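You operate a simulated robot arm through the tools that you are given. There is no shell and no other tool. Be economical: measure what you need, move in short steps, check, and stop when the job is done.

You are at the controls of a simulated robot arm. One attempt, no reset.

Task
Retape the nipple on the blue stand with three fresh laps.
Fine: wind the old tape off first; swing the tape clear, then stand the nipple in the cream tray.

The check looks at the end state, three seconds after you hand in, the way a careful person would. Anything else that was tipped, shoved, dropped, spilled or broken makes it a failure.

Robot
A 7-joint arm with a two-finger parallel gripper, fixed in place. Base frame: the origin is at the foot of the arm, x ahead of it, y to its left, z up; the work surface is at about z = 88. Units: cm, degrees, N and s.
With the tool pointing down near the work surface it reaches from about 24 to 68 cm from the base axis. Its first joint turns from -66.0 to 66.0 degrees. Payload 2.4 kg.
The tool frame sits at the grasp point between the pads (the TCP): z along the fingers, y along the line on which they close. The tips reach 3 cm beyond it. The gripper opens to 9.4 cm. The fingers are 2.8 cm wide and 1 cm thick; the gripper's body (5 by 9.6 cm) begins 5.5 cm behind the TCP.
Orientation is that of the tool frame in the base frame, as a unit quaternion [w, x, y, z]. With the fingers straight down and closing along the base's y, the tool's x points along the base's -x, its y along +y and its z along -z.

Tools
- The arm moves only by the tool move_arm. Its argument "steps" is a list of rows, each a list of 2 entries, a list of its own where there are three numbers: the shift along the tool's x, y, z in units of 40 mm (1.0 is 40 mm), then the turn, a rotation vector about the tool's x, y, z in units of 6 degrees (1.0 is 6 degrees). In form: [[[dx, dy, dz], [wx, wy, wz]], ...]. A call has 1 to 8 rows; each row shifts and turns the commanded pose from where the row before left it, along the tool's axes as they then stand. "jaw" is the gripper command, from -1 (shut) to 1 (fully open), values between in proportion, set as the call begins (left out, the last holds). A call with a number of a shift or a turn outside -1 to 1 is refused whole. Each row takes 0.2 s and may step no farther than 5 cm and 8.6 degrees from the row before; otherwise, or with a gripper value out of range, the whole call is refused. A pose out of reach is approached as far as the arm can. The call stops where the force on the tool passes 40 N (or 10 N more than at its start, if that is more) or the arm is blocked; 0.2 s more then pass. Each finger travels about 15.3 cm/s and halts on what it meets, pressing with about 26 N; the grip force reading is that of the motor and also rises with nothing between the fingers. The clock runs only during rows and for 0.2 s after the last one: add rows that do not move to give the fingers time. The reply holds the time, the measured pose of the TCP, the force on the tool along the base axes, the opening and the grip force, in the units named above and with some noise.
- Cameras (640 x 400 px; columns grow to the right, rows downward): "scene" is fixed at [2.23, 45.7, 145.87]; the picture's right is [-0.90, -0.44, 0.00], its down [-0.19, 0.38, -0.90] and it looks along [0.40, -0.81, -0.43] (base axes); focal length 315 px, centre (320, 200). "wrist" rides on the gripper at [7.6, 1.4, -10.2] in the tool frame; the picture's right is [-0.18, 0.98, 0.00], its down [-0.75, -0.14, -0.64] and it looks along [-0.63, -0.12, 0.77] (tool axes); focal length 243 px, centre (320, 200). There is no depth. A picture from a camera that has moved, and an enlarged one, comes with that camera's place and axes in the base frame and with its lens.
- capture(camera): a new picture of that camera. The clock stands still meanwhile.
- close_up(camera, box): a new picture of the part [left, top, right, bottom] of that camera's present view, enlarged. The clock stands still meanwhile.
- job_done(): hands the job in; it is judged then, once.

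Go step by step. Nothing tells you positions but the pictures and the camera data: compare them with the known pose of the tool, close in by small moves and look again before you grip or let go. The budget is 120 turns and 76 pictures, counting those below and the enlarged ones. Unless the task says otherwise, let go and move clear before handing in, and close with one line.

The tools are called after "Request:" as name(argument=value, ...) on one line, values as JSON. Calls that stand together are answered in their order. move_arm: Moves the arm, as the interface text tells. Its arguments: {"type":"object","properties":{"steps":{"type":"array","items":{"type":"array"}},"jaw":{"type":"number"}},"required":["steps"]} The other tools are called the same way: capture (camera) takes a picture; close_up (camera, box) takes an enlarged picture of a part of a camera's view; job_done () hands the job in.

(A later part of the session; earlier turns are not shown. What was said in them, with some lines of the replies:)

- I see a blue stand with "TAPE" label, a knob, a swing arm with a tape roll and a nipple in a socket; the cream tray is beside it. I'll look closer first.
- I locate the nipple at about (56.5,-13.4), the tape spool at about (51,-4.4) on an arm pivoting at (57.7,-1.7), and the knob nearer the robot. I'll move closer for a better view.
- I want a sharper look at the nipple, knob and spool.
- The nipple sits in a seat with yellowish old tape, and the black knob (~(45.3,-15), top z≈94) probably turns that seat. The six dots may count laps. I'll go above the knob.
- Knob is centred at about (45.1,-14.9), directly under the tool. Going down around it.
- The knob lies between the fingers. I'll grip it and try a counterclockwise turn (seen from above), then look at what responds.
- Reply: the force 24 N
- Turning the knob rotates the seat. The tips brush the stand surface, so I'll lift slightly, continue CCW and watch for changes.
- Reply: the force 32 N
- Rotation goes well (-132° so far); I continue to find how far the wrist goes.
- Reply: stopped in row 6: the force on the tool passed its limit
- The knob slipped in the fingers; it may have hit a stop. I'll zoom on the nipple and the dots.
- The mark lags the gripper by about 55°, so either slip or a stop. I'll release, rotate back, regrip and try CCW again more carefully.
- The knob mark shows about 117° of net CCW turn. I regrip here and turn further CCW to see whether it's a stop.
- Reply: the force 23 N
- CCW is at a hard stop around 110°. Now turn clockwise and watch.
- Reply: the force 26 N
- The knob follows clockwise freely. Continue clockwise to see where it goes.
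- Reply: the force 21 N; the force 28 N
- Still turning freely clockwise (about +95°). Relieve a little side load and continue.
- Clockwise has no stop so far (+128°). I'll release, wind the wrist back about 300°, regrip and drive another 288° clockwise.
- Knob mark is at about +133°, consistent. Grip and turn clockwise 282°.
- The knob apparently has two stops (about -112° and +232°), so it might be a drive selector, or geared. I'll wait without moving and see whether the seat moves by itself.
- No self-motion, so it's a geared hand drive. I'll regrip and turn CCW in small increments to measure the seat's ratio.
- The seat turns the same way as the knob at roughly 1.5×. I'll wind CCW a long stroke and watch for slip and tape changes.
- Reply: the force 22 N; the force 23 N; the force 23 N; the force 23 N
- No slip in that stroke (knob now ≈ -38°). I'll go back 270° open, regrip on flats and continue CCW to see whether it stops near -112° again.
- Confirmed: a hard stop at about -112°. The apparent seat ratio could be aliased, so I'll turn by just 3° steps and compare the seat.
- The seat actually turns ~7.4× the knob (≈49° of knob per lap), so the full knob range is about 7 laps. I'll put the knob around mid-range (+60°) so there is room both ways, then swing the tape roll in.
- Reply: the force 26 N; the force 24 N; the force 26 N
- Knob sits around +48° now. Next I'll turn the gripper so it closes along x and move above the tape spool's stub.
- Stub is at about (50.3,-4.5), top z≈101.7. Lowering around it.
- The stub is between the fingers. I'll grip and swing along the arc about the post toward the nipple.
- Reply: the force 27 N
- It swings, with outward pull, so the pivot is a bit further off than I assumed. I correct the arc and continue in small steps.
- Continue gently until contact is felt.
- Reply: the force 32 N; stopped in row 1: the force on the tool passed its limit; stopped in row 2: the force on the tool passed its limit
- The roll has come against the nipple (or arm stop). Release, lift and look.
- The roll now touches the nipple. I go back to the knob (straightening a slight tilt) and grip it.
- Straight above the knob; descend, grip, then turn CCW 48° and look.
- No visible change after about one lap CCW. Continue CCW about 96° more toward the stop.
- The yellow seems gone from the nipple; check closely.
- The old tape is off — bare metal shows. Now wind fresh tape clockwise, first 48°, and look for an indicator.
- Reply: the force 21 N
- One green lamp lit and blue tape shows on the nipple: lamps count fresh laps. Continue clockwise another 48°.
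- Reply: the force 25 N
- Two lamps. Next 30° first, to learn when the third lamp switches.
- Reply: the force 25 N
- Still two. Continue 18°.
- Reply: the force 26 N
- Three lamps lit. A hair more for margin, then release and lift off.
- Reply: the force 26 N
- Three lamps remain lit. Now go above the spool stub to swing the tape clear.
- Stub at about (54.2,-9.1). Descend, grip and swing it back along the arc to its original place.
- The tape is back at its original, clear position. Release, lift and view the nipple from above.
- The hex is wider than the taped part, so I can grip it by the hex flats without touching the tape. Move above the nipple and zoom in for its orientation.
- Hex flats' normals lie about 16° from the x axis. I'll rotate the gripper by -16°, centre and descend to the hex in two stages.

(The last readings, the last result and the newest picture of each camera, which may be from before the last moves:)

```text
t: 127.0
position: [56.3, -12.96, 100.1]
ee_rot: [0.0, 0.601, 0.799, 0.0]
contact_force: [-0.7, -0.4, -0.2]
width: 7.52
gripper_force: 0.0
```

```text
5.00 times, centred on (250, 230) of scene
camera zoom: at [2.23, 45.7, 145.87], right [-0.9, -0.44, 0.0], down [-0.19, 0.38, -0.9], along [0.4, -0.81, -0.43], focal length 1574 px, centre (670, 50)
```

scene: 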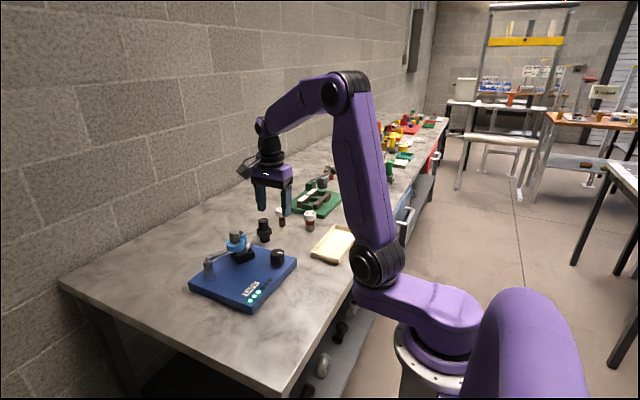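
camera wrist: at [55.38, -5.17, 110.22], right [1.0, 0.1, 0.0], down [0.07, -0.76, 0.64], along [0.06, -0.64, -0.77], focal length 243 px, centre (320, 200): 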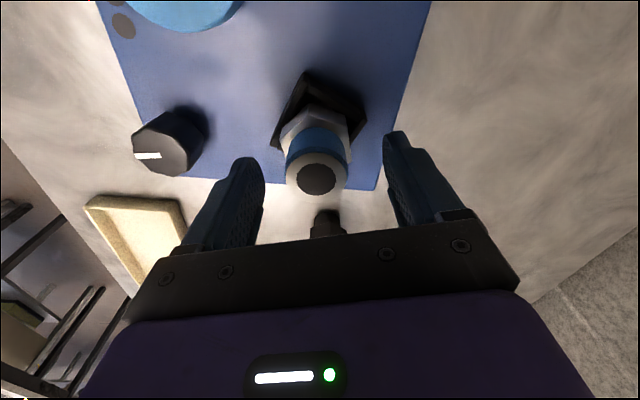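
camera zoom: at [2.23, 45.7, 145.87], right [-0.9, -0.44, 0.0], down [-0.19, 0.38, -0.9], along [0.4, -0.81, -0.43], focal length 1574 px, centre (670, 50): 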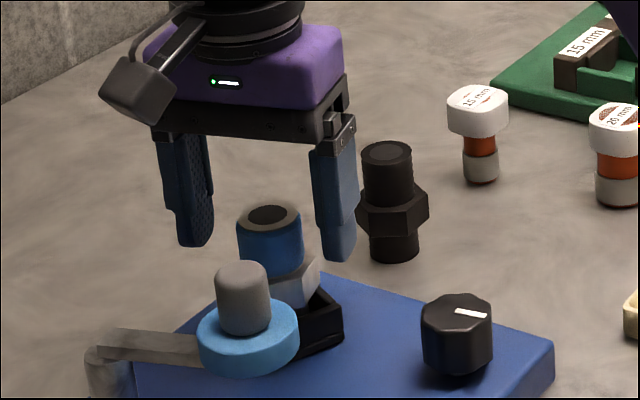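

Well centred. Descend 3.3 cm and close on the hex.

Request:
move_arm(steps=[[[0, 0, 0.5], [0, 0, 0]], [[0, 0, 0.33], [0, 0, 0]], [[0, 0, 0], [0, 0, 0]]], jaw=0.6)

Request:
move_arm(steps=[[[0, 0, 0], [0, 0, 0]], [[0, 0, 0], [0, 0, 0]], [[0, 0, 0], [0, 0, 0]]], jaw=-1)

Request:
close_up(camera="scene", box=[210, 200, 290, 270])

```text
t: 127.8
position: [56.05, -12.91, 96.62]
ee_rot: [0.001, 0.602, 0.799, 0.0]
contact_force: [0.6, -1.0, 0.2]
width: 7.53
gripper_force: 0.0
```

```text
t: 128.6
position: [56.28, -12.9, 96.72]
ee_rot: [0.001, 0.602, 0.799, 0.0]
contact_force: [-1.5, 0.3, -0.4]
width: 4.27
gripper_force: 25.8
```

```text
5.71 times, centred on (250, 235) of scene
camera zoom: at [2.22, 45.7, 145.87], right [-0.9, -0.44, 0.0], down [-0.19, 0.38, -0.9], along [0.4, -0.81, -0.43], focal length 1798 px, centre (720, 0)
```

zoom: 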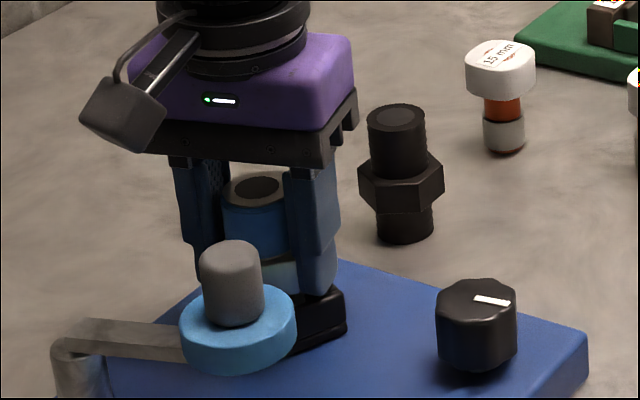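

Gripped on the hex at 4.27 cm. Lift straight up.

Request:
move_arm(steps=[[[0, 0, -0.3], [0, 0, 0]], [[0, 0, -0.5], [0, 0, 0]], [[0, 0, -0.9], [0, 0, 0]], [[0, 0, -0.9], [0, 0, 0]], [[0, 0, -0.9], [0, 0, 0]], [[0, 0, -0.5], [0, 0, 0]], [[0, 0, 0], [0, 0, 0]]])

Request:
close_up(camera="scene", box=[190, 160, 350, 310])

```text
t: 130.2
position: [56.21, -13.04, 112.85]
ee_rot: [0.001, 0.601, 0.799, 0.0]
contact_force: [-1.0, -0.2, -2.4]
width: 4.27
gripper_force: 25.9
```

```text
2.67 times, centred on (270, 235) of scene
camera zoom: at [2.23, 45.7, 145.87], right [-0.9, -0.44, 0.0], down [-0.19, 0.38, -0.9], along [0.4, -0.81, -0.43], focal length 839 px, centre (453, 107)
```

zoom: 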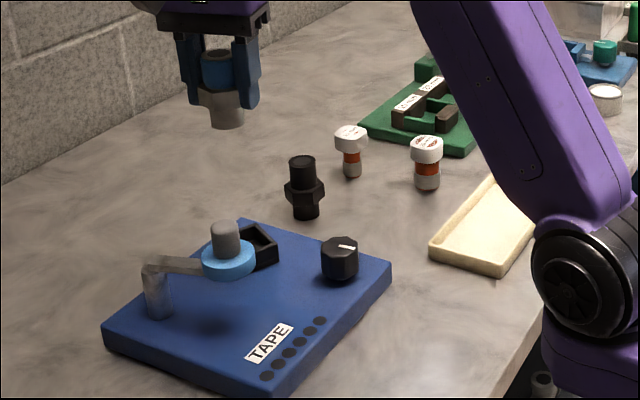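

The nipple is held upright with fresh blue tape; its base is about 4.7 cm below the TCP. Rotate so the fingers close along the tray's long side and carry it over the tray centre (~(35.7,-33)).

Request:
move_arm(steps=[[[0, 0, 0], [0, 0, -1]], [[0, 0, 0], [0, 0, -1]], [[0, 0, 0], [0, 0, -1]], [[0, 0, 0], [0, 0, -1]], [[0, 0, 0], [0, 0, -1]], [[0, 0, 0], [0, 0, -1]], [[0, 0, 0], [0, 0, -1]], [[0, 0, 0], [0, 0, -1]]])

Request:
move_arm(steps=[[[0, 0, 0], [0, 0, -1]], [[0, 0, 0], [0, 0, -1]], [[0, 0, 0], [0, 0, -1]], [[0, 0, 0], [0, 0, -1]], [[0, 0, 0], [0, 0, -0.3]], [[0, 0, 0], [0, 0, 0]]])

Request:
move_arm(steps=[[[0.73, -0.71, 0], [0, 0, 0]], [[0.73, -0.71, 0], [0, 0, 0]], [[0.73, -0.71, 0], [0, 0, 0]], [[0.73, -0.71, 0], [0, 0, 0]], [[0.73, -0.71, 0], [0, 0, 0]], [[0.73, -0.71, 0], [0, 0, 0]], [[0.73, -0.71, 0], [0, 0, 0]], [[0, 0, 0], [0, 0, 0]]])

Request:
capture(camera="wrist")

Request:
capture(camera="scene")

```text
t: 132.0
position: [56.26, -12.94, 112.57]
ee_rot: [-0.001, 0.224, 0.975, -0.002]
contact_force: [0.0, -0.4, -1.3]
width: 4.29
gripper_force: 26.1
```

```text
t: 133.4
position: [56.26, -12.88, 112.7]
ee_rot: [0.001, 0.001, 1.0, -0.001]
contact_force: [0.7, -0.3, -1.2]
width: 4.3
gripper_force: 25.6
```

```text
t: 135.2
position: [35.72, -32.89, 112.71]
ee_rot: [0.0, 0.001, 1.0, -0.001]
contact_force: [0.2, 0.7, -2.1]
width: 4.28
gripper_force: 26.1
```

```text
7 pictures are left
camera wrist: at [28.03, -31.3, 122.91], right [0.19, 0.98, 0.0], down [0.75, -0.14, 0.64], along [0.63, -0.12, -0.77], focal length 243 px, centre (320, 200)
```

wrist: 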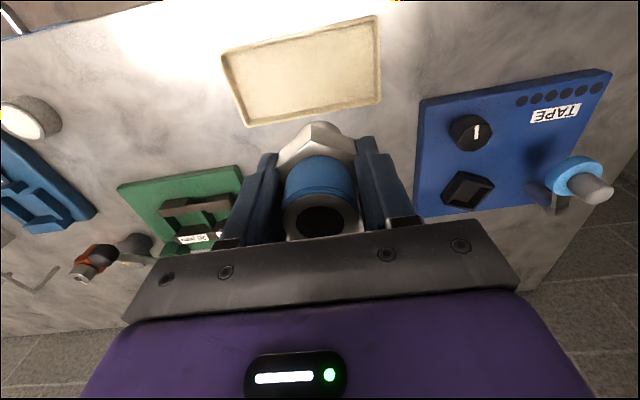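

```text
6 pictures are left
```

scene: 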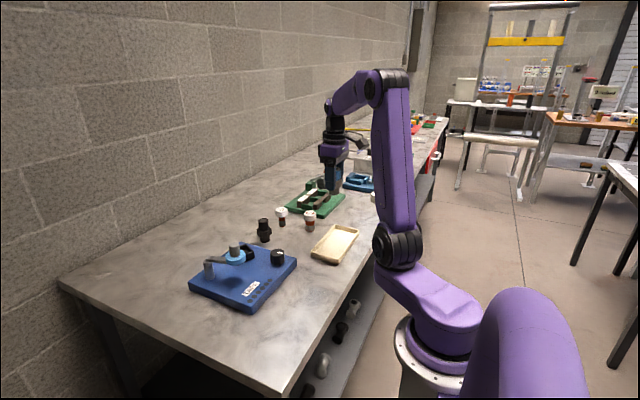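

The tray lies x≈30.8–40, y≈-44…-25.6, and the nipple is above its inside. Descend to just above the floor, then creep down until contact.

Request:
move_arm(steps=[[[0.07, 0, 0.95], [0, 0, 0]], [[0, 0, 0.95], [0, 0, 0]], [[0, 0, 0.95], [0, 0, 0]], [[0, 0, 0.95], [0, 0, 0]], [[0, 0, 0.5], [0, 0, 0]], [[0, 0, 0], [0, 0, 0]]])

Request:
close_up(camera="scene", box=[280, 190, 380, 280])

```text
t: 136.6
position: [35.42, -32.96, 95.59]
ee_rot: [0.0, 0.002, 1.0, -0.001]
contact_force: [-0.3, 0.7, -2.5]
width: 4.3
gripper_force: 25.8
```

```text
4.44 times, centred on (330, 235) of scene
camera zoom: at [2.23, 45.69, 145.87], right [-0.9, -0.44, 0.0], down [-0.19, 0.38, -0.9], along [0.4, -0.81, -0.43], focal length 1399 px, centre (276, 44)
```

zoom: 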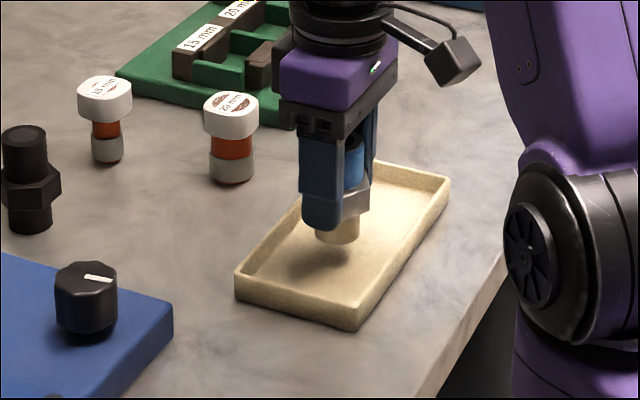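

Hovering a couple of cm above the tray floor. Creep down.

Request:
move_arm(steps=[[[0, 0, 0.1], [0, 0, 0]], [[0, 0, 0.1], [0, 0, 0]], [[0, 0, 0.08], [0, 0, 0]], [[0, 0, 0], [0, 0, 0]]])

Request:
move_arm(steps=[[[0, 0, 0.06], [0, 0, 0]], [[0, 0, 0], [0, 0, 0]]])

Request:
move_arm(steps=[[[0, 0, 0.06], [0, 0, 0]], [[0, 0, 0], [0, 0, 0]]])

```text
t: 137.6
position: [35.49, -32.87, 94.32]
ee_rot: [0.0, 0.001, 1.0, 0.0]
contact_force: [-0.8, 0.0, -2.3]
width: 4.31
gripper_force: 26.0
```

```text
t: 138.2
position: [35.31, -32.87, 94.13]
ee_rot: [0.0, 0.0, 1.0, -0.002]
contact_force: [-0.2, 0.0, -3.1]
width: 4.29
gripper_force: 25.8
```

```text
t: 138.8
position: [35.41, -32.94, 93.9]
ee_rot: [-0.001, 0.002, 1.0, 0.0]
contact_force: [0.3, 1.2, -2.3]
width: 4.32
gripper_force: 25.8
```

No contact yet; keep creeping.

Request:
move_arm(steps=[[[0, 0, 0.06], [0, 0, 0]], [[0, 0, 0], [0, 0, 0]]])

Request:
move_arm(steps=[[[0, 0, 0.05], [0, 0, 0]], [[0, 0, 0], [0, 0, 0]]])

```text
t: 139.4
position: [35.36, -32.88, 93.67]
ee_rot: [0.001, 0.002, 1.0, -0.001]
contact_force: [0.5, 0.5, -2.0]
width: 4.29
gripper_force: 26.6
```

```text
t: 140.0
position: [35.47, -33.01, 93.55]
ee_rot: [0.0, 0.001, 1.0, -0.001]
contact_force: [-0.8, -0.6, -2.7]
width: 4.3
gripper_force: 26.1
```

Request:
move_arm(steps=[[[0, 0, 0.05], [0, 0, 0]], [[0, 0, 0], [0, 0, 0]]])

Request:
move_arm(steps=[[[0, 0, 0.05], [0, 0, 0]], [[0, 0, 0], [0, 0, 0]]])

Request:
close_up(camera="scene", box=[310, 210, 370, 265])

```text
t: 140.6
position: [35.5, -32.89, 93.36]
ee_rot: [0.0, 0.001, 1.0, -0.001]
contact_force: [-2.3, 1.2, 5.7]
width: 4.3
gripper_force: 25.9
```

```text
t: 141.2
position: [35.52, -32.95, 93.35]
ee_rot: [0.001, 0.001, 1.0, -0.002]
contact_force: [-0.8, 1.4, 5.3]
width: 4.32
gripper_force: 26.1
stopped in row 2: the force on the tool passed its limit (the readings are from after the stop); the commanded pose is now the measured one
```

```text
7.27 times, centred on (340, 238) of scene
camera zoom: at [2.22, 45.71, 145.87], right [-0.9, -0.44, 0.0], down [-0.19, 0.38, -0.9], along [0.4, -0.81, -0.43], focal length 2289 px, centre (174, -73)
```

zoom: 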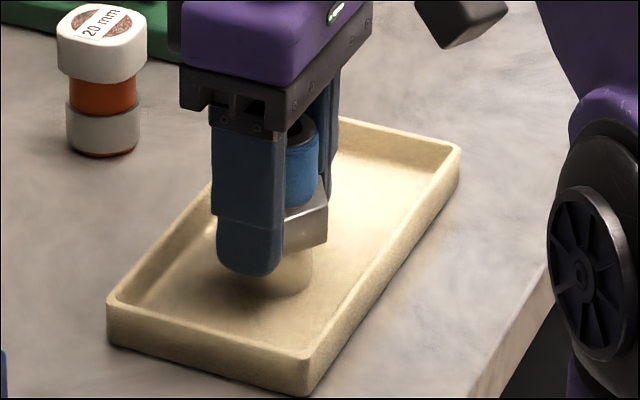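

The base is on the tray floor (contact at TCP z≈93.4). Open moderately and rise straight up.

Request:
move_arm(steps=[[[0, 0, 0], [0, 0, 0]], [[0, 0, 0], [0, 0, 0]], [[0, 0, 0], [0, 0, 0]]], jaw=0.5)

Request:
move_arm(steps=[[[0, 0, -0.5], [0, 0, 0]], [[0, 0, -0.9], [0, 0, 0]], [[0, 0, -0.9], [0, 0, 0]], [[0, 0, -0.9], [0, 0, 0]], [[0, 0, -0.9], [0, 0, 0]], [[0, 0, 0], [0, 0, 0]]])

Request:
capture(camera="wrist")

Request:
close_up(camera="scene", box=[190, 180, 370, 310])

```text
t: 142.0
position: [35.48, -32.98, 93.24]
ee_rot: [0.001, 0.002, 1.0, -0.001]
contact_force: [-0.4, 0.1, 0.8]
width: 7.04
gripper_force: 0.1
```

```text
t: 143.4
position: [35.43, -32.83, 109.78]
ee_rot: [0.001, 0.002, 1.0, -0.001]
contact_force: [0.9, 0.2, 0.5]
width: 7.06
gripper_force: 0.1
```

```text
3 pictures are left
camera wrist: at [27.75, -31.25, 119.83], right [0.19, 0.98, 0.0], down [0.75, -0.14, 0.64], along [0.63, -0.12, -0.77], focal length 243 px, centre (320, 200)
```

wrist: 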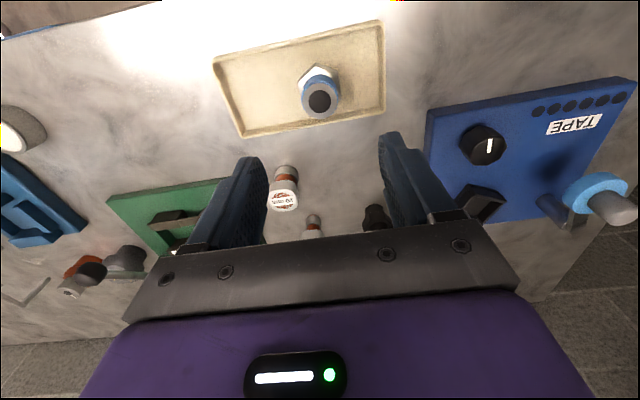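

```text
3.08 times, centred on (280, 245) of scene
camera zoom: at [2.22, 45.7, 145.87], right [-0.9, -0.44, 0.0], down [-0.19, 0.38, -0.9], along [0.4, -0.81, -0.43], focal length 968 px, centre (443, 62)
```

zoom: 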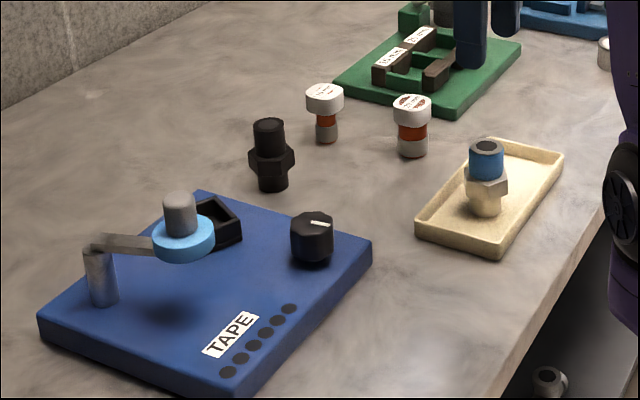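

The nipple stands upright in the cream tray with fresh blue tape, the tape arm is clear, everything else is undisturbed, and the gripper is clear. Handing in.

Request:
job_done()

```text
The job is handed in.
```

I wound the old tape off and put on three fresh laps (three lamps lit on the stand). I then swung the tape clear and stood the nipple upright in the cream tray; nothing else looked disturbed in the last pictures.
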